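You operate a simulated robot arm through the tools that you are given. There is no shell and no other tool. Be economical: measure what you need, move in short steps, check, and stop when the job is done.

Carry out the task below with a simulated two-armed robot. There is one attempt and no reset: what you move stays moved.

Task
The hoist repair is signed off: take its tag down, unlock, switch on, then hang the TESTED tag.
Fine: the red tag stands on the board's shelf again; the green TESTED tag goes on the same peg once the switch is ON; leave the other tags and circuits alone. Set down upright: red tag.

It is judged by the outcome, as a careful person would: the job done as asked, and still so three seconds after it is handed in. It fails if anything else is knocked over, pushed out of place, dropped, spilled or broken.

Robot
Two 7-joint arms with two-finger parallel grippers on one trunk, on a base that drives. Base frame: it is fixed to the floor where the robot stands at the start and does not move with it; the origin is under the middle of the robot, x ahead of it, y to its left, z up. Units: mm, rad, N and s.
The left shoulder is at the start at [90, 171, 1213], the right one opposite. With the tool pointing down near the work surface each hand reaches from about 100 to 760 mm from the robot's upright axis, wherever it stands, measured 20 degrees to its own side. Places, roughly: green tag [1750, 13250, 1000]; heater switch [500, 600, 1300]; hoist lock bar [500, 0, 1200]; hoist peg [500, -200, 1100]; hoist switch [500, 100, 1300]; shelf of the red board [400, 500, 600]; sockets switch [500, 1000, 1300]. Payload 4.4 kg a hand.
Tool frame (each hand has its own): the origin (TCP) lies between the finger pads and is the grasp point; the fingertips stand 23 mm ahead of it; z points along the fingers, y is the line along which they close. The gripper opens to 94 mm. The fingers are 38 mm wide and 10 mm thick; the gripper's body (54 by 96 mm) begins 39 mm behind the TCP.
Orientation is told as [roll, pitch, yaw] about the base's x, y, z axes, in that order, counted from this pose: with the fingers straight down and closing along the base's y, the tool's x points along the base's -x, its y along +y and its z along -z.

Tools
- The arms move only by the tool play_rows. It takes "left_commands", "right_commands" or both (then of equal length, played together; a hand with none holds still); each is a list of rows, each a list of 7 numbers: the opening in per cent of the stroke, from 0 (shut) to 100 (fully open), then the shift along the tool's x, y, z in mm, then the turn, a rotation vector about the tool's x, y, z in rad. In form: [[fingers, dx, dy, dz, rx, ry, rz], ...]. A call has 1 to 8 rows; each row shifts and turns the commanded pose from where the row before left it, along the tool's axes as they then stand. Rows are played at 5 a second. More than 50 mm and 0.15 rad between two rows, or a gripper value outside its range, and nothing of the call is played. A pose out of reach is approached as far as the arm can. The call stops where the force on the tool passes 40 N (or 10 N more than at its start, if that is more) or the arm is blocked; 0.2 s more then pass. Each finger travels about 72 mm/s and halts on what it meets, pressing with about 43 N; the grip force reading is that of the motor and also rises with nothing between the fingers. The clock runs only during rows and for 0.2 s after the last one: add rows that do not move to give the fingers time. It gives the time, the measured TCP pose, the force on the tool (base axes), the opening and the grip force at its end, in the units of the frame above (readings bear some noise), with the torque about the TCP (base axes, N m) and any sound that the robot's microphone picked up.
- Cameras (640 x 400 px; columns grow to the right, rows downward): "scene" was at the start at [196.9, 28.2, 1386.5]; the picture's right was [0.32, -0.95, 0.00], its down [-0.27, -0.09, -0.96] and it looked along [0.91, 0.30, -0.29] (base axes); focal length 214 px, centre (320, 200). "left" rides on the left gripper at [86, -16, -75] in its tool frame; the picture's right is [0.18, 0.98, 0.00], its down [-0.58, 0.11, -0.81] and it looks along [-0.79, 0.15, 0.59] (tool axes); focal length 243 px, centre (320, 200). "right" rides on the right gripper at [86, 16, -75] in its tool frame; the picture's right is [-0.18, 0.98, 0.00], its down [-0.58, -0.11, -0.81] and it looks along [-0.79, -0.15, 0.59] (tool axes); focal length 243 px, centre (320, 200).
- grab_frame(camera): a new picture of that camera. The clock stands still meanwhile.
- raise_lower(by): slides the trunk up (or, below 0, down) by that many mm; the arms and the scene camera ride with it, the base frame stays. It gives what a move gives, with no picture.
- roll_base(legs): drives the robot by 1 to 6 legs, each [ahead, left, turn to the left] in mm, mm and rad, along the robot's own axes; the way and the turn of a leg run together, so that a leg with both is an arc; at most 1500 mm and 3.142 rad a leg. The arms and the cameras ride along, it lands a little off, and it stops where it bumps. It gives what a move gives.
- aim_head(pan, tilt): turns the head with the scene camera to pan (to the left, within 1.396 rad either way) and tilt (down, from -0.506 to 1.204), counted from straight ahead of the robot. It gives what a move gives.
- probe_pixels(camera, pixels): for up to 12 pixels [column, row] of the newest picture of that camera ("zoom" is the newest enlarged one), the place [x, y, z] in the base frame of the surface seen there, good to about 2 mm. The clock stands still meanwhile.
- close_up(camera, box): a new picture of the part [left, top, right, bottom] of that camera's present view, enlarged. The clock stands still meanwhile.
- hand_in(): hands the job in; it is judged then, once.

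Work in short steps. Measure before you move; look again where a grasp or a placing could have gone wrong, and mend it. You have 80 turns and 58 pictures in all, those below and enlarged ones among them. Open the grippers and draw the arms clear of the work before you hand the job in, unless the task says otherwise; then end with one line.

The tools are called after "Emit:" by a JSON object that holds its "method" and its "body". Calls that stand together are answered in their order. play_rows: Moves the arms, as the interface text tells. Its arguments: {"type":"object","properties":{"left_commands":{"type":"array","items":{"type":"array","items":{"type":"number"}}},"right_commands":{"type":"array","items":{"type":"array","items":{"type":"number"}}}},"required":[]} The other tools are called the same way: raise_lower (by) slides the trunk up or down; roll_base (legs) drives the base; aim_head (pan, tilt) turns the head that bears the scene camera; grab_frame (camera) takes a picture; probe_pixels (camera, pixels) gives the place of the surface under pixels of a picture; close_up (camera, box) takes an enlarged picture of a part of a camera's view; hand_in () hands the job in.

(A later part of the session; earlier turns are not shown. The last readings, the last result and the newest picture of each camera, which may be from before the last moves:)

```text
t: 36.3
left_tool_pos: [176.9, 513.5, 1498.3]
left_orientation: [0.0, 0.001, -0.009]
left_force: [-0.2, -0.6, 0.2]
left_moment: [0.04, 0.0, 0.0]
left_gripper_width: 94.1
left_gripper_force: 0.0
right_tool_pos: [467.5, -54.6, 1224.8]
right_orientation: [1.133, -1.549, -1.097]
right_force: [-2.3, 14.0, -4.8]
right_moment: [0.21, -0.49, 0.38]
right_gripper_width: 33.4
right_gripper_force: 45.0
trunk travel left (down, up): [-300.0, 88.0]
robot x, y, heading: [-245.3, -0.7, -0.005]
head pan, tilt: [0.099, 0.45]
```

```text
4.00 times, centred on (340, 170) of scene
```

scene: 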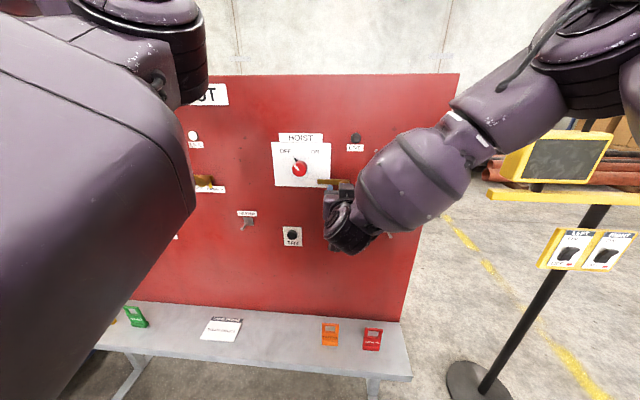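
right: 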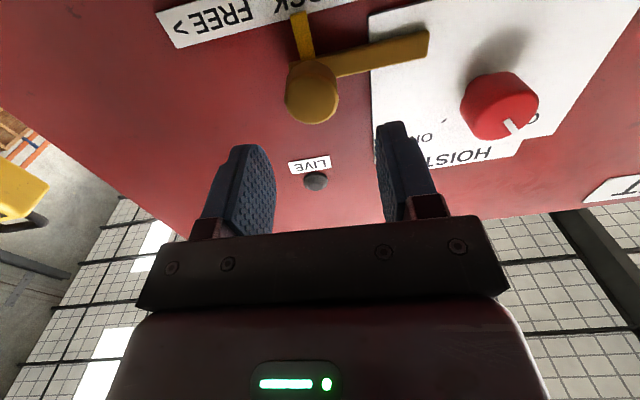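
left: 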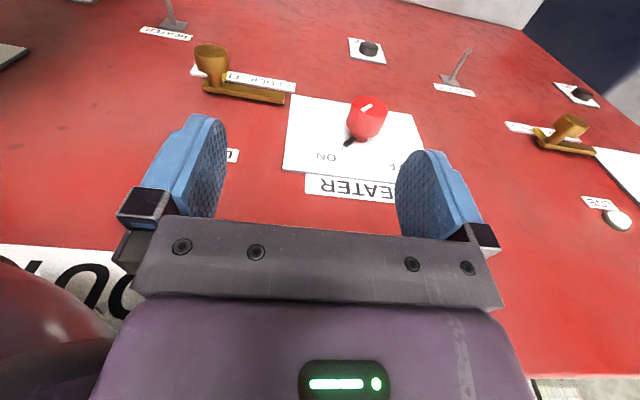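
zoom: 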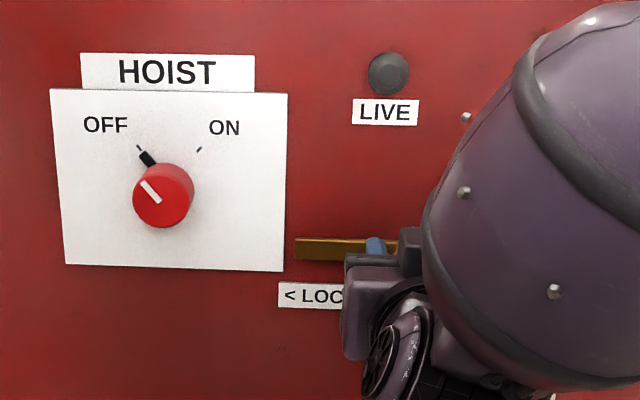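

The bolt has slid to y≈-55 with 14 N resistance; push a little more to be sure it is at its stop.

Emit:
{"method": "play_rows", "body": {"right_commands": [[0, 0, -3, 0, 0, 0, 0], [0, 0, -3, 0, 0, 0, 0], [0, 0, 0, 0, 0, 0, 0]]}}

```text
t: 37.1
left_tool_pos: [177.2, 517.6, 1496.1]
left_orientation: [-0.005, 0.003, -0.006]
left_force: [0.2, -0.2, -0.3]
left_moment: [0.02, 0.03, -0.04]
left_gripper_width: 93.9
left_gripper_force: 0.0
right_tool_pos: [467.4, -54.7, 1224.0]
right_orientation: [1.111, -1.547, -1.07]
right_force: [0.2, 39.9, -1.9]
right_moment: [-0.17, 1.18, 0.53]
right_gripper_width: 33.4
right_gripper_force: 44.7
trunk travel left (down, up): [-300.0, 88.0]
robot x, y, heading: [-249.6, -0.6, -0.007]
head pan, tilt: [0.099, 0.45]
```

At its stop. Relax, open, withdraw 80 mm and move up toward the switch knob (y≈112, z≈1268).

Emit:
{"method": "play_rows", "body": {"right_commands": [[0, 0, 4, 0, 0, 0, 0], [60, 0, 0, 0, 0, 0, 0], [60, 0, 0, 0, 0, 0, 0], [60, 0, 0, -40, 0, 0, 0], [60, 0, 0, -40, 0, 0, 0]]}}

Emit:
{"method": "play_rows", "body": {"right_commands": [[65, -10, 41, 0, 0, 0, 0], [65, -10, 41, 0, 0, 0, 0], [65, -10, 41, 0, 0, 0, 0], [65, -10, 41, 0, 0, 0, 0], [65, 0, 0, 0, 0, 0, 0]]}}

Emit:
{"method": "grab_frame", "body": {"camera": "right"}}

```text
t: 38.3
left_tool_pos: [177.6, 510.2, 1498.9]
left_orientation: [-0.001, 0.002, -0.011]
left_force: [0.1, -0.2, -0.2]
left_moment: [0.02, 0.04, -0.02]
left_gripper_width: 93.9
left_gripper_force: 0.1
right_tool_pos: [382.9, -62.5, 1228.1]
right_orientation: [1.24, -1.545, -1.209]
right_force: [-1.0, 0.0, 0.5]
right_moment: [-0.04, 0.03, 0.01]
right_gripper_width: 56.6
right_gripper_force: 0.0
trunk travel left (down, up): [-300.0, 88.0]
robot x, y, heading: [-244.0, -1.4, -0.01]
head pan, tilt: [0.099, 0.45]
```

```text
t: 39.5
left_tool_pos: [176.6, 509.7, 1499.3]
left_orientation: [0.001, 0.002, -0.009]
left_force: [-1.1, -0.6, -0.1]
left_moment: [0.03, 0.03, 0.0]
left_gripper_width: 94.1
left_gripper_force: 0.0
right_tool_pos: [380.6, 100.4, 1271.9]
right_orientation: [1.205, -1.546, -1.174]
right_force: [-0.7, -1.0, 0.6]
right_moment: [0.0, 0.02, -0.01]
right_gripper_width: 61.2
right_gripper_force: 0.1
trunk travel left (down, up): [-300.0, 88.0]
robot x, y, heading: [-246.0, -0.9, -0.011]
head pan, tilt: [0.099, 0.45]
```

```text
26 pictures are left
```

right: 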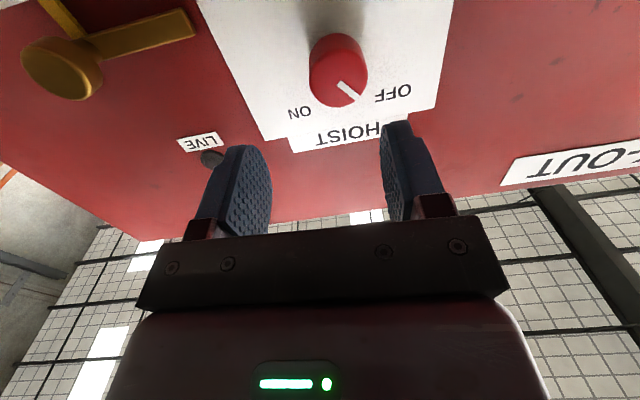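

The switch knob front face is at (340,88). I measure its rim, and the bolt.

Emit:
{"method": "probe_pixels", "body": {"camera": "right", "pixels": [[340, 88], [314, 92], [365, 80], [338, 104], [338, 72], [338, 90], [60, 75], [420, 60]]}}

```text
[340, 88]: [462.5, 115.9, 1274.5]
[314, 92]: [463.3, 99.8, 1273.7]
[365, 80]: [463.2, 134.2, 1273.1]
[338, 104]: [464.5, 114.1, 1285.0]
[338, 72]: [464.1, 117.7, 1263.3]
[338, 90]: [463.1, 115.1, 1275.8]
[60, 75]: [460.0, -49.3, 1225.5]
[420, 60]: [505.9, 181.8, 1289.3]
```

Knob: Ø≈36, centre (463,117,1272). I align, pre-rotate the hand -0.75 rad about its axis so the 90° turn is centred.

Emit:
{"method": "play_rows", "body": {"right_commands": [[65, -2, 14, 0, 0, 0, 0], [65, 0, 0, 0, 0, 0, -0.15], [65, 0, 0, 0, 0, 0, -0.15], [65, 0, 0, 0, 0, 0, -0.15], [65, 0, 0, 0, 0, 0, -0.15], [65, 0, 0, 0, 0, 0, -0.15], [65, 0, 0, 0, 0, 0, 0]]}}

```text
t: 41.1
left_tool_pos: [176.7, 510.8, 1498.5]
left_orientation: [-0.002, 0.002, -0.009]
left_force: [-0.5, -0.2, 0.4]
left_moment: [-0.03, 0.02, 0.02]
left_gripper_width: 94.2
left_gripper_force: 0.0
right_tool_pos: [386.8, 108.1, 1275.9]
right_orientation: [-1.558, -0.851, 1.578]
right_force: [-0.5, -0.4, 0.1]
right_moment: [0.0, 0.03, 0.02]
right_gripper_width: 61.0
right_gripper_force: 0.0
trunk travel left (down, up): [-300.0, 88.0]
robot x, y, heading: [-246.8, -3.7, -0.006]
head pan, tilt: [0.099, 0.45]
```

Aligned axis; now shift 8 mm sideways and approach 88 mm, then close on the knob.

Emit:
{"method": "play_rows", "body": {"right_commands": [[65, -2.5, 7.8, 0, 0, 0, 0], [65, 0, 0, 29.4, 0, 0, 0], [65, 0, 0, 29.4, 0, 0, 0], [65, 0, 0, 29.4, 0, 0, 0], [65, 0, 0, 0, 0, 0, 0]]}}

Emit:
{"method": "close_up", "body": {"camera": "scene", "box": [240, 110, 400, 210]}}

```text
t: 42.3
left_tool_pos: [176.9, 509.8, 1499.9]
left_orientation: [-0.001, 0.001, -0.011]
left_force: [-0.7, -0.2, -0.6]
left_moment: [-0.02, 0.0, -0.01]
left_gripper_width: 94.1
left_gripper_force: 0.0
right_tool_pos: [467.8, 124.4, 1269.9]
right_orientation: [-1.557, -0.843, 1.592]
right_force: [-0.5, -0.7, 0.4]
right_moment: [0.02, -0.04, -0.02]
right_gripper_width: 61.1
right_gripper_force: 0.1
trunk travel left (down, up): [-300.0, 88.0]
robot x, y, heading: [-243.9, 2.2, -0.005]
head pan, tilt: [0.099, 0.45]
```

```text
4.00 times, centred on (320, 160) of scene
```

zoom: 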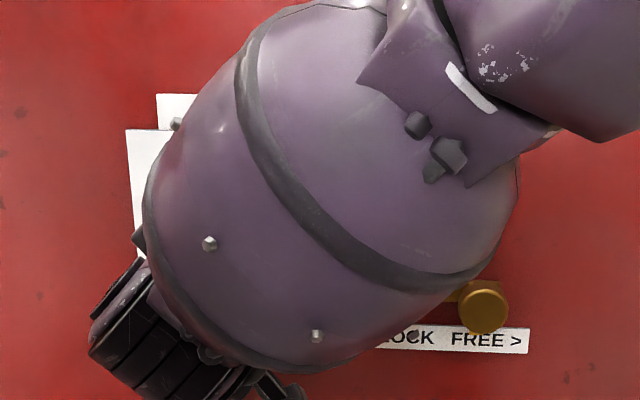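

Bolt is at FREE. TCP reading is 7 mm off expectation; I re-read before closing.

Emit:
{"method": "play_rows", "body": {"right_commands": [[65, 0, 0, 0, 0, 0, 0], [65, 0, 0, 0, 0, 0, 0]]}}

Emit:
{"method": "grab_frame", "body": {"camera": "right"}}

```text
t: 42.9
left_tool_pos: [178.4, 510.8, 1499.4]
left_orientation: [0.0, 0.0, -0.01]
left_force: [0.9, -0.2, -0.7]
left_moment: [0.01, 0.0, 0.0]
left_gripper_width: 94.0
left_gripper_force: 0.2
right_tool_pos: [469.1, 125.2, 1269.7]
right_orientation: [-1.559, -0.845, 1.591]
right_force: [0.7, 0.5, 0.6]
right_moment: [-0.02, -0.02, 0.01]
right_gripper_width: 61.1
right_gripper_force: 0.1
trunk travel left (down, up): [-300.0, 88.0]
robot x, y, heading: [-243.1, 5.5, -0.011]
head pan, tilt: [0.099, 0.45]
```

```text
24 pictures are left
```

right: 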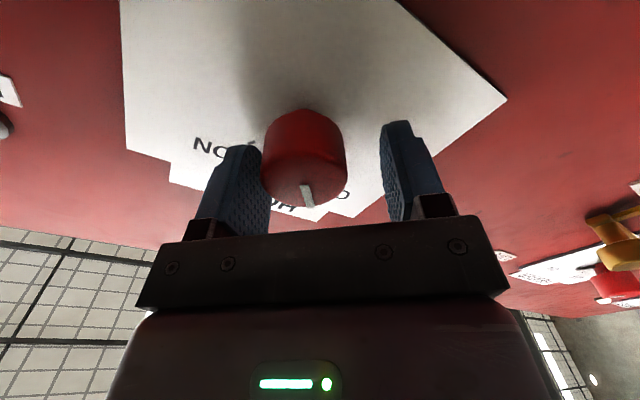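

The knob is nearer the left finger in view; shift tool y by -8 and advance 5 mm, then close.

Emit:
{"method": "play_rows", "body": {"right_commands": [[65, 0, -8, 0, 0, 0, 0], [65, 0, 0, 5, 0, 0, 0], [65, 0, 0, 0, 0, 0, 0], [0, 0, 0, 0, 0, 0, 0], [0, 0, 0, 0, 0, 0, 0], [0, 0, 0, 0, 0, 0, 0]]}}

```text
t: 44.3
left_tool_pos: [176.7, 510.9, 1499.5]
left_orientation: [-0.004, 0.001, -0.009]
left_force: [0.3, 0.4, -0.5]
left_moment: [-0.03, 0.01, 0.01]
left_gripper_width: 94.0
left_gripper_force: 0.1
right_tool_pos: [476.1, 119.9, 1273.2]
right_orientation: [-1.556, -0.844, 1.591]
right_force: [-2.0, 2.6, -3.8]
right_moment: [0.03, -1.06, -0.74]
right_gripper_width: 40.4
right_gripper_force: 45.0
trunk travel left (down, up): [-300.0, 88.0]
robot x, y, heading: [-247.0, -1.3, -0.013]
head pan, tilt: [0.099, 0.45]
```

Gripped at 40 mm. Turn clockwise (+tool z) in steps.

Emit:
{"method": "play_rows", "body": {"right_commands": [[0, 0, 0, 0, 0, 0, 0.15], [0, 0, 0, 0, 0, 0, 0.15], [0, 0, 0, 0, 0, 0, 0.15], [0, 0, 0, 0, 0, 0, 0.15], [0, 0, 0, 0, 0, 0, 0.15], [0, 0, 0, 0, 0, 0, 0.15], [0, 0, 0, 0, 0, 0, 0.15]]}}

```text
t: 45.9
left_tool_pos: [176.2, 507.6, 1500.9]
left_orientation: [0.002, -0.001, -0.01]
left_force: [-0.6, 0.2, -0.1]
left_moment: [-0.04, 0.0, -0.01]
left_gripper_width: 94.0
left_gripper_force: 0.1
right_tool_pos: [474.7, 115.1, 1275.0]
right_orientation: [1.548, -1.24, -1.521]
right_force: [-1.6, -18.4, 8.0]
right_moment: [-0.02, -0.27, -1.2]
right_gripper_width: 40.0
right_gripper_force: 45.0
trunk travel left (down, up): [-300.0, 88.0]
robot x, y, heading: [-244.8, 0.6, -0.005]
head pan, tilt: [0.099, 0.45]
```

1.05 rad turned. Continue with three more steps, relieving sideways force slightly.

Emit:
{"method": "play_rows", "body": {"right_commands": [[0, 0, -2, 0, 0, 0, 0.15], [0, 0, 0, 0, 0, 0, 0.15], [0, 0, 0, 0, 0, 0, 0.15], [0, 0, 0, 0, 0, 0, 0]]}}

Emit:
{"method": "grab_frame", "body": {"camera": "right"}}

```text
t: 46.9
left_tool_pos: [176.5, 507.4, 1500.0]
left_orientation: [0.002, 0.001, -0.008]
left_force: [-0.5, 0.3, -0.2]
left_moment: [0.05, -0.01, 0.01]
left_gripper_width: 94.2
left_gripper_force: 0.0
right_tool_pos: [474.8, 114.3, 1271.4]
right_orientation: [1.555, -0.794, -1.527]
right_force: [-5.4, -17.9, -2.2]
right_moment: [-0.25, 0.15, -1.32]
right_gripper_width: 39.6
right_gripper_force: 45.0
trunk travel left (down, up): [-300.0, 88.0]
robot x, y, heading: [-244.7, 2.9, -0.012]
head pan, tilt: [0.099, 0.45]
```

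```text
23 pictures are left
```

right: 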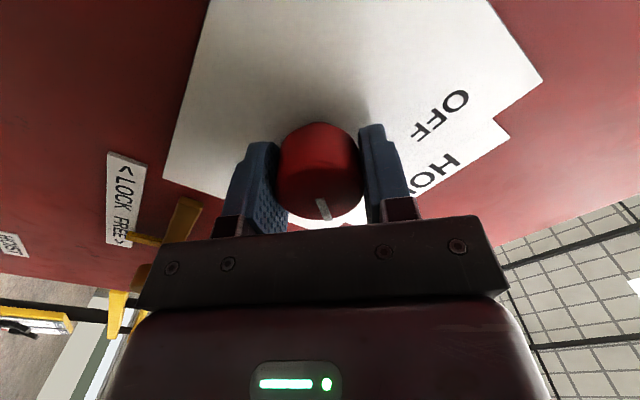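

Turn 1.5 rad so far with little torque; add 0.15 more and watch the moment.

Emit:
{"method": "play_rows", "body": {"right_commands": [[0, 0, 0, 0, 0, 0, 0.08], [0, 0, 0, 0, 0, 0, 0.07], [0, 0, 0, 0, 0, 0, 0]]}}

```text
t: 47.7
left_tool_pos: [177.6, 510.3, 1498.3]
left_orientation: [0.0, 0.001, -0.009]
left_force: [0.0, 0.1, 0.9]
left_moment: [0.0, 0.0, 0.02]
left_gripper_width: 94.0
left_gripper_force: 0.1
right_tool_pos: [475.8, 117.0, 1269.2]
right_orientation: [1.555, -0.647, -1.526]
right_force: [-7.1, -14.3, -12.8]
right_moment: [-0.08, 0.79, -0.54]
right_gripper_width: 38.9
right_gripper_force: 44.5
trunk travel left (down, up): [-300.0, 88.0]
robot x, y, heading: [-244.5, -2.2, -0.002]
head pan, tilt: [0.099, 0.45]
```

Release, back off and look at the switch.

Emit:
{"method": "play_rows", "body": {"right_commands": [[65, 0, 0, 0, 0, 0, 0], [65, 0, 0, 0, 0, 0, 0], [65, 0, 0, -40, 0, 0, 0], [65, 0, 0, -40, 0, 0, 0], [65, 0, 0, -20, 0, 0, 0]]}}

Emit:
{"method": "grab_frame", "body": {"camera": "right"}}

```text
t: 48.9
left_tool_pos: [177.2, 509.8, 1498.6]
left_orientation: [0.0, 0.003, -0.008]
left_force: [0.1, 0.2, 0.6]
left_moment: [0.0, 0.03, 0.0]
left_gripper_width: 94.2
left_gripper_force: 0.2
right_tool_pos: [375.1, 115.9, 1272.5]
right_orientation: [1.559, -0.647, -1.533]
right_force: [-0.4, 0.4, -0.5]
right_moment: [0.01, 0.02, 0.01]
right_gripper_width: 61.0
right_gripper_force: 0.0
trunk travel left (down, up): [-300.0, 88.0]
robot x, y, heading: [-248.9, 1.7, -0.006]
head pan, tilt: [0.099, 0.45]
```

```text
22 pictures are left
```

right: 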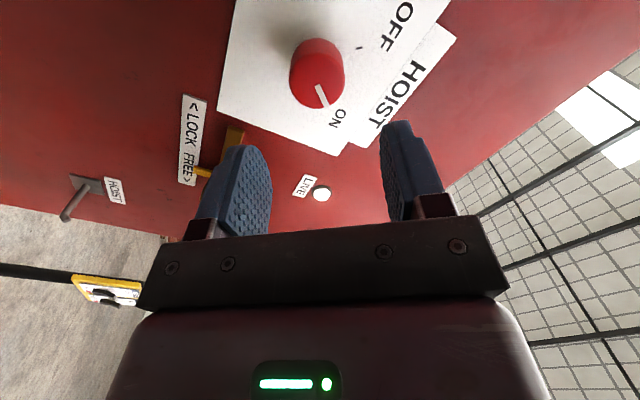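

The LIVE lamp is lit and the knob points to ON. Now the green tag: I inspect the one on this shelf and the far place given in the list.

Emit:
{"method": "aim_head", "body": {"pan": 0.6, "tilt": 0.75}}

Emit:
{"method": "grab_frame", "body": {"camera": "scene"}}

Emit:
{"method": "aim_head", "body": {"pan": 1.39, "tilt": 0.1}}

Emit:
{"method": "grab_frame", "body": {"camera": "scene"}}

```text
t: 49.8
left_tool_pos: [177.6, 511.8, 1499.3]
left_orientation: [0.0, 0.002, -0.008]
left_force: [1.2, 0.5, -0.1]
left_moment: [0.01, 0.03, 0.03]
left_gripper_width: 94.1
left_gripper_force: 0.0
right_tool_pos: [374.7, 115.6, 1271.8]
right_orientation: [1.558, -0.647, -1.533]
right_force: [-0.7, 0.2, 0.7]
right_moment: [0.02, -0.01, 0.03]
right_gripper_width: 61.3
right_gripper_force: 0.0
trunk travel left (down, up): [-300.0, 88.0]
robot x, y, heading: [-243.5, 1.6, -0.005]
head pan, tilt: [0.6, 0.75]
```

```text
21 pictures are left
```

scene: 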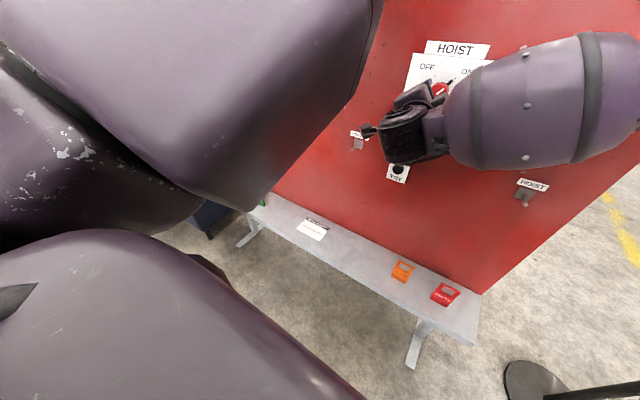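

```text
t: 51.0
left_tool_pos: [177.7, 511.2, 1498.8]
left_orientation: [0.0, 0.003, -0.009]
left_force: [0.1, -0.6, 0.8]
left_moment: [0.03, 0.06, 0.0]
left_gripper_width: 94.0
left_gripper_force: 0.1
right_tool_pos: [375.7, 115.8, 1271.9]
right_orientation: [1.56, -0.648, -1.532]
right_force: [-0.5, 0.4, -0.4]
right_moment: [-0.03, -0.01, 0.0]
right_gripper_width: 61.0
right_gripper_force: 0.1
trunk travel left (down, up): [-300.0, 88.0]
robot x, y, heading: [-245.7, 1.7, -0.01]
head pan, tilt: [1.389, 0.099]
```

```text
20 pictures are left
```

scene: 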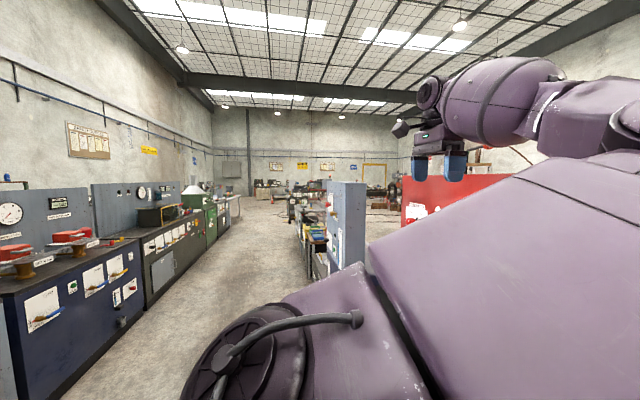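

The listed far place projects to about (309,186) here; I enlarge that region.

Emit:
{"method": "close_up", "body": {"camera": "scene", "box": [290, 174, 328, 198]}}

Emit:
{"method": "probe_pixels", "body": {"camera": "zoom", "pixels": [[320, 200], [200, 200], [450, 200], [320, 300], [320, 100], [150, 300]]}}

```text
16.00 times, centred on (309, 186) of scene
```

zoom: 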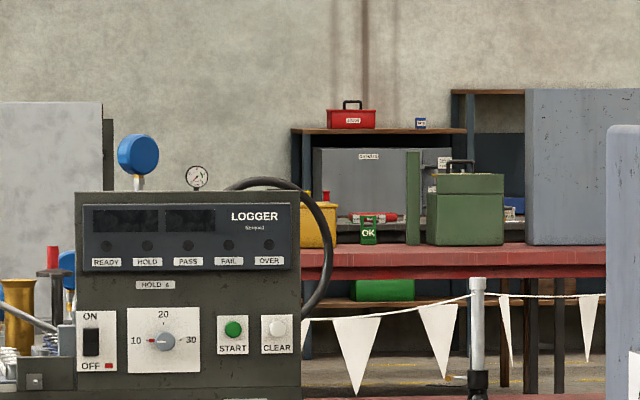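

```text
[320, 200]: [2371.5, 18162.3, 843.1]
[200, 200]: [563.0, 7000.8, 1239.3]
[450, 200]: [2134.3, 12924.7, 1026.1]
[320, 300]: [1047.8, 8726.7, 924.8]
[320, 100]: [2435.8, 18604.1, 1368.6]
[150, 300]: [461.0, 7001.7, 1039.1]
```

A green tag reading "OK" stands on the far red bench at (369,230) – I check it.

Emit:
{"method": "probe_pixels", "body": {"camera": "zoom", "pixels": [[369, 236], [369, 225], [400, 250]]}}

Emit:
{"method": "close_up", "body": {"camera": "scene", "box": [309, 184, 315, 190]}}

```text
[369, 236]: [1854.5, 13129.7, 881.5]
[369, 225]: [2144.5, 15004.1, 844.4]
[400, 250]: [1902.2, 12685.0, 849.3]
```

```text
16.00 times, centred on (312, 187) of scene
```

zoom: 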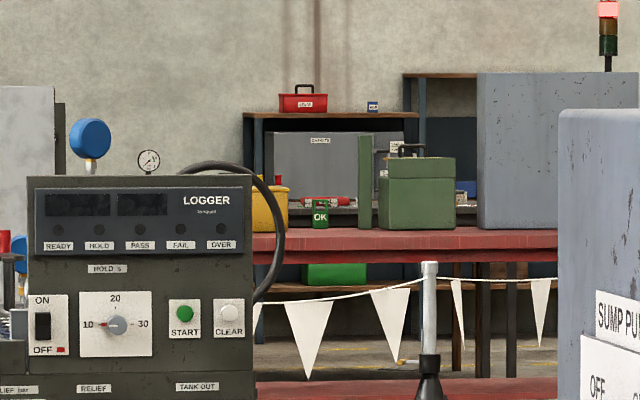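

The far tag reads OK, not TESTED; the TESTED tag is the one on this board's shelf, so I use that. First I restore the right hand's level and tilt it down again.

Emit:
{"method": "play_rows", "body": {"right_commands": [[65, 0, 0, -20, 0, 0, -0.15], [65, 0, 0, 0, 0, 0, -0.15], [65, 0, 0, 0, 0, 0, -0.15], [65, 0, 0, 0, 0, 0, -0.15], [65, 0, 0, 0, 0, 0, -0.15], [65, 0, 0, 0, 0, 0, -0.15]]}}

Emit:
{"method": "play_rows", "body": {"right_commands": [[90, 0, 0, 0, 0, 0.135, 0], [90, 0, 0, 0, 0, 0.135, 0], [90, 0, 0, 0, 0, 0.135, 0], [90, 0, 0, 0, 0, 0.135, 0], [90, 0, 0, 0, 0, 0.135, 0], [90, 0, 0, 0, 0, 0.135, 0], [90, 0, 0, 0, 0, 0.135, 0], [90, 0, 0, 0, 0, 0.12, 0]]}}

Emit:
{"method": "roll_base", "body": {"legs": [[0, 550, 0]]}}

Emit:
{"method": "aim_head", "body": {"pan": 0.0, "tilt": 0.75}}

Emit:
{"method": "grab_frame", "body": {"camera": "scene"}}

```text
t: 52.4
left_tool_pos: [175.9, 511.6, 1498.9]
left_orientation: [0.0, 0.002, -0.01]
left_force: [-0.5, -0.5, -0.3]
left_moment: [0.01, 0.01, 0.01]
left_gripper_width: 93.8
left_gripper_force: 0.0
right_tool_pos: [354.2, 115.6, 1273.6]
right_orientation: [1.164, -1.548, -1.132]
right_force: [0.0, 0.5, -0.2]
right_moment: [0.0, 0.02, 0.02]
right_gripper_width: 61.3
right_gripper_force: 0.0
trunk travel left (down, up): [-300.0, 88.0]
robot x, y, heading: [-248.5, 0.7, -0.008]
head pan, tilt: [1.389, 0.099]
```

```text
t: 54.1
left_tool_pos: [176.4, 511.5, 1499.0]
left_orientation: [-0.001, 0.003, -0.009]
left_force: [-0.2, 0.4, -0.5]
left_moment: [0.01, 0.0, -0.02]
left_gripper_width: 94.0
left_gripper_force: 0.0
right_tool_pos: [356.3, 114.6, 1274.1]
right_orientation: [0.029, -0.497, 0.019]
right_force: [-0.3, 0.5, -0.4]
right_moment: [0.0, -0.02, -0.03]
right_gripper_width: 84.9
right_gripper_force: 0.0
trunk travel left (down, up): [-300.0, 88.0]
robot x, y, heading: [-245.6, 0.8, -0.006]
head pan, tilt: [1.389, 0.099]
```

```text
t: 59.6
left_tool_pos: [184.8, 1070.1, 1497.5]
left_orientation: [0.0, 0.001, -0.015]
left_force: [0.3, 0.3, -0.4]
left_moment: [-0.01, 0.01, 0.01]
left_gripper_width: 94.0
left_gripper_force: 0.1
right_tool_pos: [362.1, 672.6, 1275.1]
right_orientation: [0.028, -0.497, 0.014]
right_force: [0.6, -0.3, -0.1]
right_moment: [-0.02, 0.0, 0.01]
right_gripper_width: 84.8
right_gripper_force: 0.0
trunk travel left (down, up): [-300.0, 88.0]
robot x, y, heading: [-239.4, 558.9, -0.011]
head pan, tilt: [1.389, 0.099]
```

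```text
t: 61.1
left_tool_pos: [184.8, 1071.3, 1499.1]
left_orientation: [0.001, 0.002, -0.014]
left_force: [-0.1, -0.1, -0.8]
left_moment: [0.02, -0.02, 0.0]
left_gripper_width: 94.1
left_gripper_force: 0.0
right_tool_pos: [362.3, 672.0, 1275.2]
right_orientation: [0.03, -0.499, 0.014]
right_force: [-0.4, -0.8, -0.3]
right_moment: [0.0, 0.0, 0.0]
right_gripper_width: 84.6
right_gripper_force: 0.1
trunk travel left (down, up): [-300.0, 88.0]
robot x, y, heading: [-238.1, 561.8, -0.012]
head pan, tilt: [0.0, 0.75]
```

```text
17 pictures are left
```

scene: 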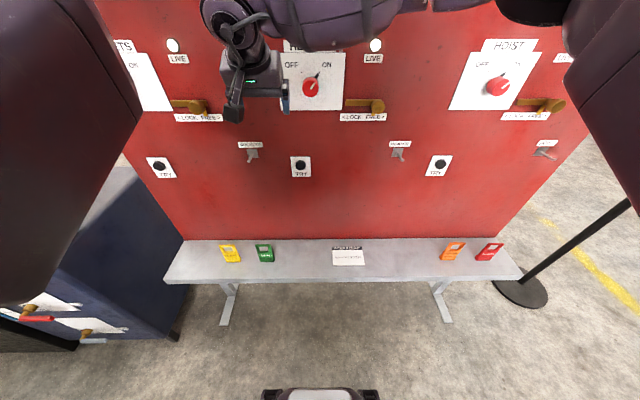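

Clear view: green TESTED tag at (265,253), yellow FAULTY at (231,253). I enlarge and measure.

Emit:
{"method": "close_up", "body": {"camera": "scene", "box": [200, 230, 296, 290]}}

Emit:
{"method": "probe_pixels", "body": {"camera": "zoom", "pixels": [[378, 155], [490, 155], [430, 100], [375, 110], [483, 105], [430, 190], [385, 200], [490, 200], [265, 160], [150, 160], [250, 205]]}}

```text
6.67 times, centred on (248, 260) of scene
```

zoom: 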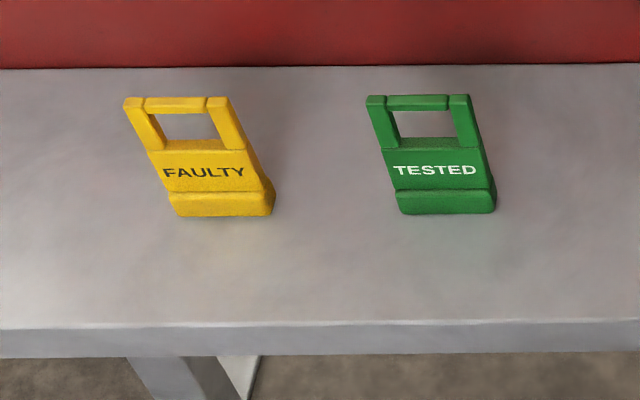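

```text
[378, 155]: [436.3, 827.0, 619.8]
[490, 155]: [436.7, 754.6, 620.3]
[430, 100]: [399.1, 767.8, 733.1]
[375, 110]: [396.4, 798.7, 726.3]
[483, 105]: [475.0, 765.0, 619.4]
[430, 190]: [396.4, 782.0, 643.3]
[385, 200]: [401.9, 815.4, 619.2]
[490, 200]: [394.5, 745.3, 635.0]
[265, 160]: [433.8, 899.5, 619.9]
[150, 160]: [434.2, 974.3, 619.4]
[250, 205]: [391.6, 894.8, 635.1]
```

Emit:
{"method": "probe_pixels", "body": {"camera": "zoom", "pixels": [[370, 102], [466, 100], [392, 160], [482, 160], [404, 208], [488, 208], [380, 130], [470, 125], [420, 150], [455, 150]]}}

```text
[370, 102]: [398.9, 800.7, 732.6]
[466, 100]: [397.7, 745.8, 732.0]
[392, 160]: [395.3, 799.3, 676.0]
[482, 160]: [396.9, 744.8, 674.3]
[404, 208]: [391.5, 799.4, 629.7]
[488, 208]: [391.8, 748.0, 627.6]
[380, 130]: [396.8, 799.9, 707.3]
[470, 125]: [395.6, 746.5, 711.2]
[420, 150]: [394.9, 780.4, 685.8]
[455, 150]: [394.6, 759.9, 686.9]
```

Green tag: y 744…802 (centre 773), face x≈396, upright and square to the board. I check the blue cabinet at left before driving further left.

Emit:
{"method": "probe_pixels", "body": {"camera": "scene", "pixels": [[110, 175], [90, 270], [165, 250], [120, 250], [60, 290], [170, 335]]}}

```text
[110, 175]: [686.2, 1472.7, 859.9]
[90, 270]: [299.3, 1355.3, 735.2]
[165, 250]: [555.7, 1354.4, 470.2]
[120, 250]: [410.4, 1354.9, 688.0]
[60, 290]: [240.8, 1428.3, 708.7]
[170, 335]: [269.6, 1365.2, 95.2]
```

Cabinet face is at y 1355, x>240, top ~860: left arm at x 185, z≥1200 clears. Drive 160 mm left and lower the trunk.

Emit:
{"method": "roll_base", "body": {"legs": [[0, 160, 0.012]]}}

Emit:
{"method": "raise_lower", "body": {"by": -300}}

```text
t: 63.1
left_tool_pos: [180.9, 1235.8, 1499.0]
left_orientation: [0.0, 0.002, -0.002]
left_force: [-0.2, -0.3, 0.0]
left_moment: [-0.02, 0.02, 0.02]
left_gripper_width: 94.0
left_gripper_force: 0.0
right_tool_pos: [361.8, 839.5, 1275.3]
right_orientation: [0.027, -0.497, 0.024]
right_force: [-0.1, 0.5, 0.3]
right_moment: [0.01, 0.01, -0.03]
right_gripper_width: 84.5
right_gripper_force: 0.0
trunk travel left (down, up): [-300.0, 88.0]
robot x, y, heading: [-235.3, 722.9, 0.001]
head pan, tilt: [0.0, 0.75]
```

```text
t: 66.1
left_tool_pos: [177.5, 1237.0, 1198.6]
left_orientation: [-0.002, 0.003, 0.006]
left_force: [-0.2, 0.4, -0.9]
left_moment: [0.0, 0.01, -0.02]
left_gripper_width: 93.9
left_gripper_force: 0.1
right_tool_pos: [370.2, 832.3, 976.6]
right_orientation: [0.034, -0.496, -0.008]
right_force: [0.0, -0.2, -0.1]
right_moment: [0.01, 0.0, 0.01]
right_gripper_width: 84.7
right_gripper_force: 0.1
trunk travel left (down, up): [0.0, 388.0]
robot x, y, heading: [-236.1, 720.1, -0.002]
head pan, tilt: [0.0, 0.75]
```

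Pose kept. Move down toward (365,773,800), removing the small roll, opening fully; then look.

Emit:
{"method": "play_rows", "body": {"right_commands": [[100, 22.3, -14.8, 38.3, 0.034, 0, 0], [100, 22.3, -14.8, 38.3, 0, 0, 0], [100, 22.3, -14.8, 38.3, 0, 0, 0], [100, 22.3, -14.8, 38.3, 0, 0, 0], [100, 0, 0, 0, 0, 0, 0]]}}

Emit:
{"method": "grab_frame", "body": {"camera": "right"}}

```text
t: 67.3
left_tool_pos: [180.1, 1236.3, 1199.2]
left_orientation: [0.0, 0.003, -0.003]
left_force: [-0.3, 0.1, 0.2]
left_moment: [-0.02, 0.01, 0.02]
left_gripper_width: 94.1
left_gripper_force: 0.1
right_tool_pos: [355.9, 780.4, 796.7]
right_orientation: [-0.006, -0.497, 0.026]
right_force: [-0.2, -0.3, 0.6]
right_moment: [0.02, -0.03, 0.02]
right_gripper_width: 94.2
right_gripper_force: 0.2
trunk travel left (down, up): [0.0, 388.0]
robot x, y, heading: [-233.4, 724.3, 0.006]
head pan, tilt: [0.0, 0.75]
```

```text
15 pictures are left
```

right: 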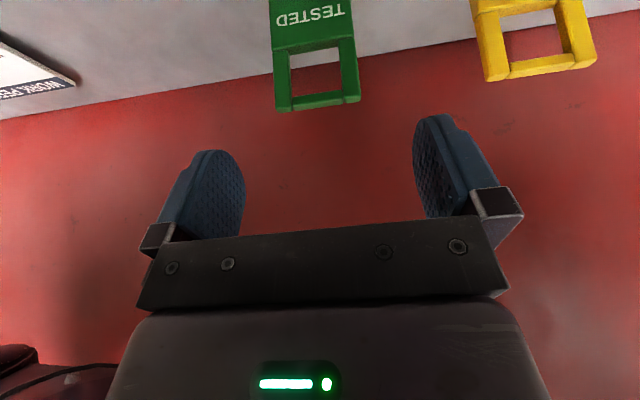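

Measure the tag's top from this view.

Emit:
{"method": "probe_pixels", "body": {"camera": "right", "pixels": [[277, 104], [358, 96], [318, 102], [276, 60], [353, 50], [310, 40]]}}

```text
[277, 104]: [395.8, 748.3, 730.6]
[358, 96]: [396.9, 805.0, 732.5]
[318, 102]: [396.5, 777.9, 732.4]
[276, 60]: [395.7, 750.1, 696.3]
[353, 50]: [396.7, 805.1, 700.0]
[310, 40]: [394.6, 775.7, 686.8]
```

Tag centre y 776.5, face x 396, top z 733. Approach to TCP (398,776,708).

Emit:
{"method": "play_rows", "body": {"right_commands": [[100, 1.8, -1.7, 32.5, 0, 0, 0], [100, 1.8, -1.7, 32.5, 0, 0, 0], [100, 1.8, -1.7, 32.4, 0, 0, 0], [100, 0, 0, 0, 0, 0, 0]]}}

Emit:
{"method": "grab_frame", "body": {"camera": "right"}}

```text
t: 68.3
left_tool_pos: [180.7, 1235.2, 1198.2]
left_orientation: [0.0, 0.001, -0.002]
left_force: [-0.6, -0.6, 0.5]
left_moment: [0.01, 0.01, -0.01]
left_gripper_width: 94.2
left_gripper_force: 0.0
right_tool_pos: [399.0, 776.1, 705.9]
right_orientation: [-0.007, -0.497, 0.025]
right_force: [0.3, 0.2, -0.2]
right_moment: [-0.01, 0.02, 0.0]
right_gripper_width: 93.9
right_gripper_force: 0.1
trunk travel left (down, up): [0.0, 388.0]
robot x, y, heading: [-234.6, 720.2, -0.003]
head pan, tilt: [0.0, 0.75]
```

```text
14 pictures are left
```

right: 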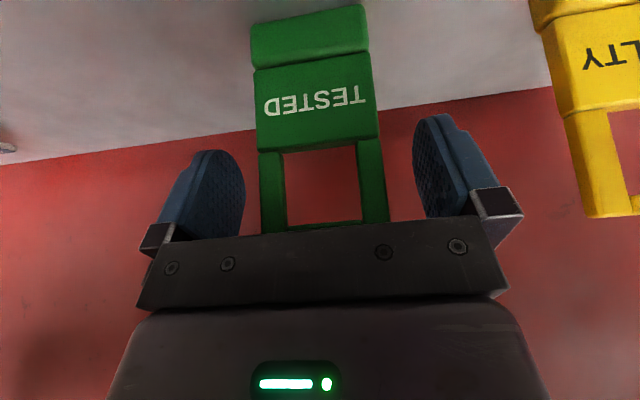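

Tag centred. Close and lift 80 mm.

Emit:
{"method": "play_rows", "body": {"right_commands": [[0, 0, 0, 0, 0, 0, 0], [0, 0, 0, 0, 0, 0, 0], [0, 0, 0, 0, 0, 0, 0], [0, 0, 0, 0, 0, 0, 0], [0, -9.6, 0, -17.6, 0, 0, 0], [0, -14.4, 0, -26.3, 0, 0, 0], [0, -14.4, 0, -26.3, 0, 0, 0]]}}

Emit:
{"method": "raise_lower", "body": {"by": 225}}

Emit:
{"method": "grab_frame", "body": {"camera": "right"}}

```text
t: 69.9
left_tool_pos: [180.4, 1235.3, 1200.0]
left_orientation: [-0.001, 0.002, -0.002]
left_force: [-0.6, -0.4, 0.6]
left_moment: [-0.01, 0.0, -0.01]
left_gripper_width: 94.0
left_gripper_force: 0.1
right_tool_pos: [399.4, 775.7, 789.2]
right_orientation: [-0.007, -0.498, 0.026]
right_force: [0.3, -0.4, -0.5]
right_moment: [0.0, 0.0, 0.03]
right_gripper_width: 59.3
right_gripper_force: 42.6
trunk travel left (down, up): [0.0, 388.0]
robot x, y, heading: [-236.7, 720.4, 0.001]
head pan, tilt: [0.0, 0.75]
```

```text
t: 72.3
left_tool_pos: [181.9, 1234.9, 1422.0]
left_orientation: [0.0, 0.004, -0.002]
left_force: [0.1, -0.4, -0.2]
left_moment: [-0.02, -0.03, 0.0]
left_gripper_width: 94.4
left_gripper_force: 0.1
right_tool_pos: [401.8, 776.5, 1012.0]
right_orientation: [-0.007, -0.494, 0.023]
right_force: [0.0, -0.2, -0.5]
right_moment: [0.0, 0.02, 0.02]
right_gripper_width: 59.2
right_gripper_force: 42.2
trunk travel left (down, up): [-225.0, 163.0]
robot x, y, heading: [-235.1, 724.8, -0.006]
head pan, tilt: [0.0, 0.75]
```

```text
13 pictures are left
```

right: 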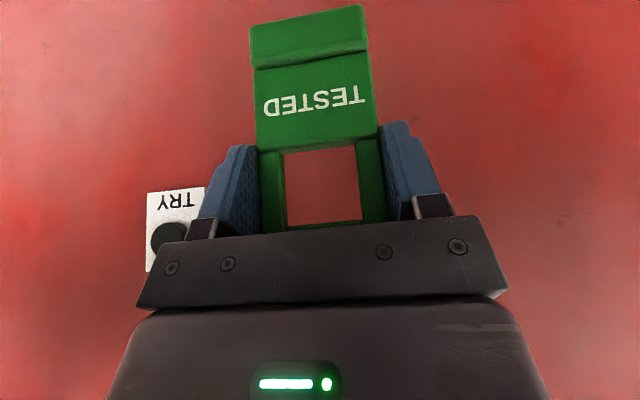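

Held firmly. Back off 60 mm from the board, drive right 780 mm, then look at the peg.

Emit:
{"method": "roll_base", "body": {"legs": [[-70, 0, 0], [0, -780, 0]]}}

Emit:
{"method": "aim_head", "body": {"pan": -0.1, "tilt": 0.6}}

Emit:
{"method": "grab_frame", "body": {"camera": "scene"}}

Emit:
{"method": "grab_frame", "body": {"camera": "right"}}

```text
t: 80.2
left_tool_pos: [109.5, 447.8, 1424.3]
left_orientation: [0.001, 0.001, -0.007]
left_force: [0.5, 0.2, -0.4]
left_moment: [0.04, 0.03, 0.0]
left_gripper_width: 93.9
left_gripper_force: 0.0
right_tool_pos: [328.9, -12.1, 1013.6]
right_orientation: [-0.006, -0.498, 0.021]
right_force: [-0.3, -1.3, -0.5]
right_moment: [-0.02, -0.02, -0.03]
right_gripper_width: 59.3
right_gripper_force: 43.0
trunk travel left (down, up): [-225.0, 163.0]
robot x, y, heading: [-308.5, -63.4, -0.002]
head pan, tilt: [0.0, 0.75]
```

```text
t: 80.9
left_tool_pos: [109.7, 448.0, 1424.9]
left_orientation: [-0.001, 0.001, -0.004]
left_force: [0.4, 0.5, -0.1]
left_moment: [0.02, 0.02, -0.01]
left_gripper_width: 94.0
left_gripper_force: 0.1
right_tool_pos: [327.6, -11.9, 1013.1]
right_orientation: [-0.006, -0.497, 0.022]
right_force: [0.6, 0.1, -0.2]
right_moment: [0.03, 0.03, -0.03]
right_gripper_width: 59.2
right_gripper_force: 42.7
trunk travel left (down, up): [-225.0, 163.0]
robot x, y, heading: [-314.2, -63.0, -0.01]
head pan, tilt: [-0.099, 0.6]
```

```text
12 pictures are left
```

scene: 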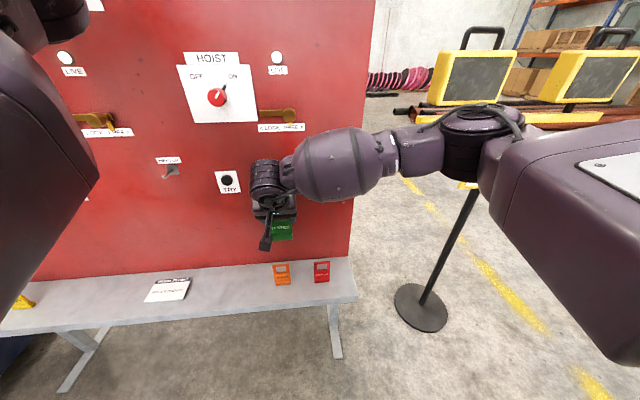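

```text
11 pictures are left
```

right: 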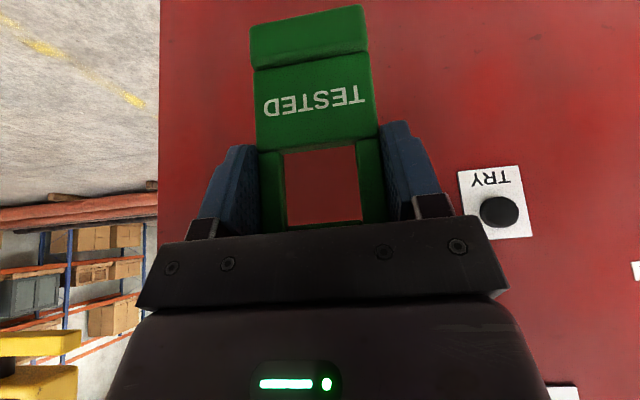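

Check the distance of the lamp stand relative to my elbow.

Emit:
{"method": "probe_pixels", "body": {"camera": "scene", "pixels": [[436, 100], [470, 80], [460, 240], [550, 90], [530, 125]]}}

Emit:
{"method": "play_rows", "body": {"right_commands": [[0, -16.4, -30, -37, 0, 0, -0.01], [0, -16.4, -36, -20, 0, 0, 0], [0, 0, -37, 0, 0, 0, 0], [0, 0, -36, 0, 0, 0, 0], [0, 0, 0, 0, 0, 0, 0]]}}

```text
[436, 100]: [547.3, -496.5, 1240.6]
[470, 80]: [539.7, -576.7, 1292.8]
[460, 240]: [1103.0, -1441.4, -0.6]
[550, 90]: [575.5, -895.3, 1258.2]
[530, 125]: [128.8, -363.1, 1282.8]
```

```text
refused: row 1 steps farther than a row can; nothing moved
```

Lamp is well clear (x≈545). Move the hand to y≈-154, z≈1072 in smaller rows, then drive ahead 60 mm.

Emit:
{"method": "play_rows", "body": {"right_commands": [[0, -7.1, -35.5, -13, 0, 0, 0], [0, -7.1, -35.5, -13, 0, 0, 0], [0, -7.1, -35.5, -13, 0, 0, 0], [0, -7.1, -35.5, -13, 0, 0, 0], [0, 0, 0, 0, 0, 0, 0]]}}

Emit:
{"method": "roll_base", "body": {"legs": [[50, 0, 0]]}}

Emit:
{"method": "grab_frame", "body": {"camera": "right"}}

```text
t: 82.1
left_tool_pos: [109.5, 449.1, 1422.5]
left_orientation: [-0.004, 0.002, -0.007]
left_force: [0.4, 0.3, -0.1]
left_moment: [-0.01, 0.0, 0.01]
left_gripper_width: 94.1
left_gripper_force: 0.1
right_tool_pos: [333.1, -151.6, 1071.6]
right_orientation: [-0.008, -0.496, 0.024]
right_force: [0.2, 1.0, -0.2]
right_moment: [-0.03, 0.0, 0.01]
right_gripper_width: 59.1
right_gripper_force: 43.1
trunk travel left (down, up): [-225.0, 163.0]
robot x, y, heading: [-313.3, -61.2, -0.005]
head pan, tilt: [-0.099, 0.6]
```

```text
t: 83.1
left_tool_pos: [160.5, 449.2, 1423.7]
left_orientation: [0.001, 0.002, -0.006]
left_force: [-0.7, -0.7, -0.4]
left_moment: [-0.01, 0.02, -0.01]
left_gripper_width: 93.9
left_gripper_force: 0.1
right_tool_pos: [383.7, -152.8, 1073.5]
right_orientation: [-0.005, -0.496, 0.022]
right_force: [0.9, 0.6, -0.1]
right_moment: [0.01, -0.03, 0.02]
right_gripper_width: 59.3
right_gripper_force: 43.2
trunk travel left (down, up): [-225.0, 163.0]
robot x, y, heading: [-258.3, -60.3, 0.0]
head pan, tilt: [-0.099, 0.6]
```

```text
10 pictures are left
```

right: 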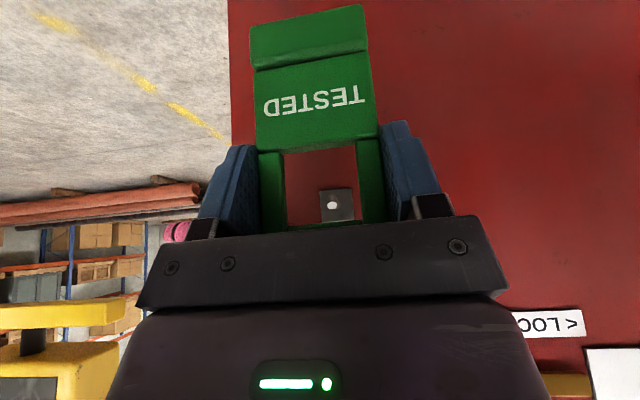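

Peg tip is visible through the tag's opening at (333,206). I measure peg and tag together.

Emit:
{"method": "probe_pixels", "body": {"camera": "right", "pixels": [[333, 206], [284, 190], [360, 185], [320, 228], [318, 145], [318, 152]]}}

```text
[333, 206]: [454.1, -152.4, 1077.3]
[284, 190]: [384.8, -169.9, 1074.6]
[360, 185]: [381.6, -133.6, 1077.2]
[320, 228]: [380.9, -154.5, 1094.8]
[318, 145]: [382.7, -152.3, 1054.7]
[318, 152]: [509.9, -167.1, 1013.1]
```

Peg lies well inside the opening (y -170…-134, z 1055…~1089). Advance 94 mm along +x.

Emit:
{"method": "play_rows", "body": {"right_commands": [[0, -20.6, -0.7, 11.25, 0, 0, 0], [0, -20.6, -0.7, 11.25, 0, 0, 0], [0, -20.6, -0.7, 11.25, 0, 0, 0], [0, -20.6, -0.7, 11.25, 0, 0, 0], [0, 0, 0, 0, 0, 0, 0]]}}

Emit:
{"method": "close_up", "body": {"camera": "scene", "box": [240, 140, 400, 240]}}

```text
t: 84.3
left_tool_pos: [159.5, 448.3, 1424.0]
left_orientation: [0.001, 0.003, -0.003]
left_force: [0.2, -0.5, 0.1]
left_moment: [0.0, 0.0, -0.01]
left_gripper_width: 94.1
left_gripper_force: 0.0
right_tool_pos: [478.7, -152.7, 1073.6]
right_orientation: [-0.006, -0.497, 0.021]
right_force: [0.3, -0.5, -0.4]
right_moment: [-0.01, -0.01, 0.0]
right_gripper_width: 59.2
right_gripper_force: 43.1
trunk travel left (down, up): [-225.0, 163.0]
robot x, y, heading: [-257.3, -64.3, -0.006]
head pan, tilt: [-0.099, 0.6]
```

```text
4.00 times, centred on (320, 190) of scene
```

zoom: 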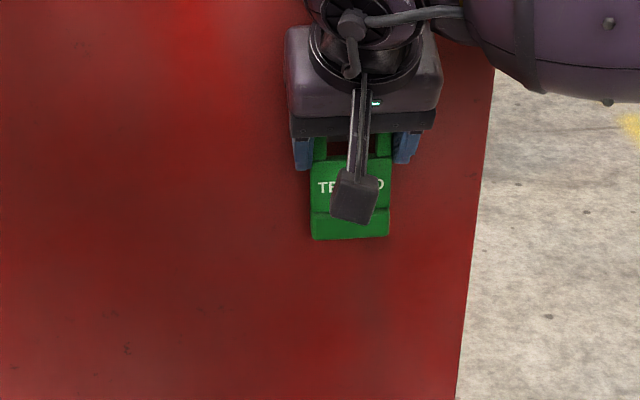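

No contact. Lower 12 mm, then small steps until the bar rests on the peg.

Emit:
{"method": "play_rows", "body": {"right_commands": [[0, 2.9, 0, 5.3, 0, 0, 0], [0, 2.9, 0, 5.3, 0, 0, 0], [0, 0.96, 0, 1.76, 0, 0, 0], [0, 0.96, 0, 1.76, 0, 0, 0], [0, 0, 0, 0, 0, 0, 0]]}}

```text
t: 85.5
left_tool_pos: [159.7, 449.3, 1424.1]
left_orientation: [0.0, 0.001, -0.005]
left_force: [0.2, -0.5, 1.0]
left_moment: [-0.02, 0.01, -0.02]
left_gripper_width: 94.3
left_gripper_force: 0.0
right_tool_pos: [476.6, -154.4, 1055.9]
right_orientation: [-0.007, -0.497, 0.022]
right_force: [-0.2, -0.3, 0.0]
right_moment: [-0.03, -0.02, 0.01]
right_gripper_width: 59.4
right_gripper_force: 43.2
trunk travel left (down, up): [-225.0, 163.0]
robot x, y, heading: [-259.0, -62.2, -0.005]
head pan, tilt: [-0.099, 0.6]
```

Not touching yet at z 1056; continue in 1.5 mm steps.

Emit:
{"method": "play_rows", "body": {"right_commands": [[0, 0.7, 0, 1.3, 0, 0, 0], [0, 0.7, 0, 1.3, 0, 0, 0], [0, 0, 0, 0, 0, 0, 0]]}}

Emit:
{"method": "grab_frame", "body": {"camera": "right"}}

```text
t: 86.3
left_tool_pos: [159.7, 448.9, 1424.6]
left_orientation: [0.0, 0.002, -0.005]
left_force: [-0.4, 0.0, 0.8]
left_moment: [0.01, 0.02, 0.05]
left_gripper_width: 94.2
left_gripper_force: 0.1
right_tool_pos: [477.2, -153.6, 1055.5]
right_orientation: [-0.008, -0.497, 0.023]
right_force: [0.5, -0.1, 1.5]
right_moment: [-0.02, -0.01, 0.03]
right_gripper_width: 59.3
right_gripper_force: 43.0
trunk travel left (down, up): [-225.0, 163.0]
robot x, y, heading: [-263.0, -64.8, -0.002]
head pan, tilt: [-0.099, 0.6]
```

```text
8 pictures are left
```

right: 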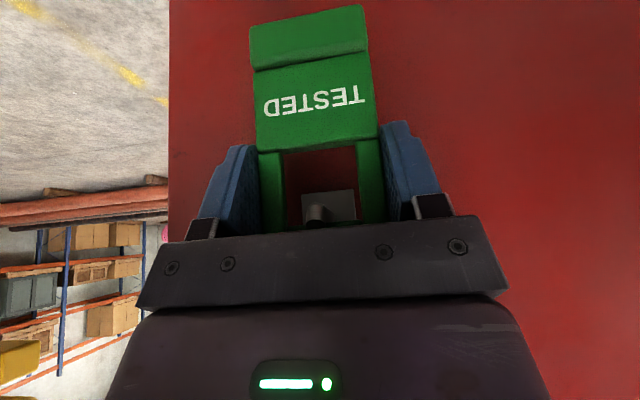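

Light touch (1.5 N). One more step of 1.5 mm to see the support force.

Emit:
{"method": "play_rows", "body": {"right_commands": [[0, 0.7, 0, 1.3, 0, 0, 0], [0, 0, 0, 0, 0, 0, 0]]}}

```text
t: 86.9
left_tool_pos: [160.9, 447.6, 1424.6]
left_orientation: [0.0, 0.002, -0.006]
left_force: [0.5, 0.4, -0.2]
left_moment: [0.02, 0.0, 0.0]
left_gripper_width: 93.9
left_gripper_force: 0.0
right_tool_pos: [475.5, -152.7, 1056.3]
right_orientation: [-0.005, -0.498, 0.022]
right_force: [0.3, -1.8, 8.1]
right_moment: [0.02, 0.04, 0.03]
right_gripper_width: 59.3
right_gripper_force: 43.1
trunk travel left (down, up): [-225.0, 163.0]
robot x, y, heading: [-263.7, -62.0, -0.001]
head pan, tilt: [-0.099, 0.6]
```

The tag rests on the peg (8 N up). Open the fingers and look before withdrawing.

Emit:
{"method": "play_rows", "body": {"right_commands": [[75, 0, 0, 0, 0, 0, 0], [95, 0, 0, 0, 0, 0, 0], [95, 0, 0, 0, 0, 0, 0], [95, 0, 0, 0, 0, 0, 0]]}}

Emit:
{"method": "grab_frame", "body": {"camera": "right"}}

```text
t: 87.9
left_tool_pos: [160.0, 449.4, 1425.0]
left_orientation: [0.001, 0.001, -0.004]
left_force: [0.2, -0.4, 0.5]
left_moment: [0.0, -0.02, 0.0]
left_gripper_width: 93.9
left_gripper_force: 0.1
right_tool_pos: [478.2, -152.4, 1053.6]
right_orientation: [-0.007, -0.498, 0.024]
right_force: [-0.4, 0.9, 1.1]
right_moment: [0.01, 0.01, -0.04]
right_gripper_width: 89.3
right_gripper_force: 0.1
trunk travel left (down, up): [-225.0, 163.0]
robot x, y, heading: [-262.4, -63.1, -0.005]
head pan, tilt: [-0.099, 0.6]
```

```text
7 pictures are left
```

right: 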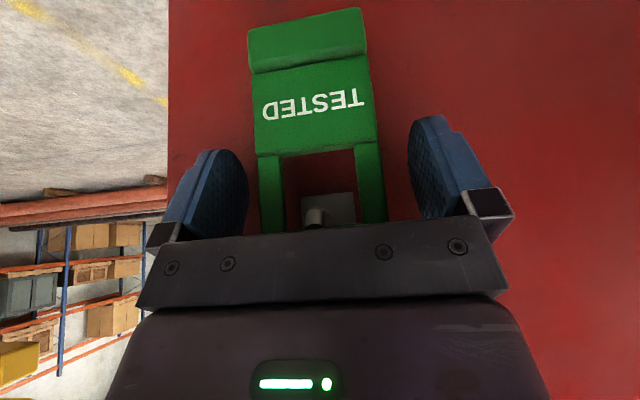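

The tag hangs free. Withdraw back along the tool axis, then drive back 150 mm for a final look.

Emit:
{"method": "play_rows", "body": {"right_commands": [[95, 0, 0, -20, 0, 0, 0], [95, 0, 0, -35, 0, 0, 0], [95, 10, 0, -40, 0, 0, 0], [95, 20, 0, -40, 0, 0, 0]]}}

Emit:
{"method": "roll_base", "body": {"legs": [[-200, 0, 0]]}}

Emit:
{"method": "aim_head", "body": {"pan": 0.1, "tilt": 0.5}}

Emit:
{"method": "grab_frame", "body": {"camera": "scene"}}

Emit:
{"method": "grab_frame", "body": {"camera": "right"}}

```text
t: 88.9
left_tool_pos: [158.1, 447.8, 1425.5]
left_orientation: [0.001, 0.001, -0.006]
left_force: [-0.6, -0.6, 0.9]
left_moment: [0.04, 0.0, 0.01]
left_gripper_width: 93.9
left_gripper_force: 0.0
right_tool_pos: [383.1, -157.6, 1153.9]
right_orientation: [-0.006, -0.501, 0.02]
right_force: [0.3, -0.1, -1.2]
right_moment: [-0.01, -0.01, 0.01]
right_gripper_width: 89.2
right_gripper_force: 0.0
trunk travel left (down, up): [-225.0, 163.0]
robot x, y, heading: [-261.4, -63.4, -0.003]
head pan, tilt: [-0.099, 0.6]
```

```text
t: 90.5
left_tool_pos: [-35.1, 449.9, 1424.3]
left_orientation: [0.001, 0.002, -0.007]
left_force: [-0.2, 0.7, -0.1]
left_moment: [0.0, 0.0, -0.02]
left_gripper_width: 93.9
left_gripper_force: 0.1
right_tool_pos: [186.5, -157.1, 1152.0]
right_orientation: [-0.008, -0.497, 0.021]
right_force: [0.2, -0.1, -0.3]
right_moment: [0.01, -0.01, 0.02]
right_gripper_width: 89.0
right_gripper_force: 0.0
trunk travel left (down, up): [-225.0, 163.0]
robot x, y, heading: [-455.2, -62.6, -0.005]
head pan, tilt: [-0.099, 0.6]
```

```text
t: 91.2
left_tool_pos: [-34.4, 448.9, 1423.7]
left_orientation: [-0.001, 0.001, -0.009]
left_force: [0.3, 0.4, -0.2]
left_moment: [0.0, -0.01, -0.01]
left_gripper_width: 93.7
left_gripper_force: 0.0
right_tool_pos: [188.2, -157.5, 1152.3]
right_orientation: [-0.006, -0.498, 0.02]
right_force: [-0.5, -0.6, -0.1]
right_moment: [0.01, -0.01, 0.0]
right_gripper_width: 89.4
right_gripper_force: 0.0
trunk travel left (down, up): [-225.0, 163.0]
robot x, y, heading: [-459.4, -62.8, -0.003]
head pan, tilt: [0.099, 0.499]
```

```text
6 pictures are left
```

scene: 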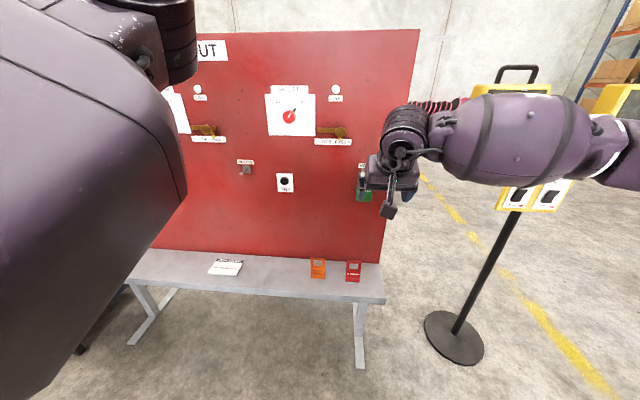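

```text
5 pictures are left
```

right: 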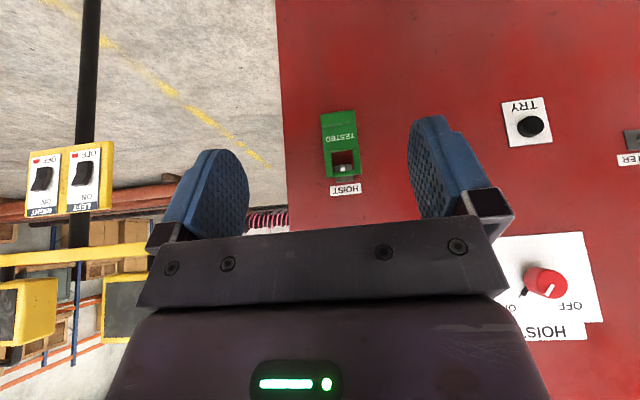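

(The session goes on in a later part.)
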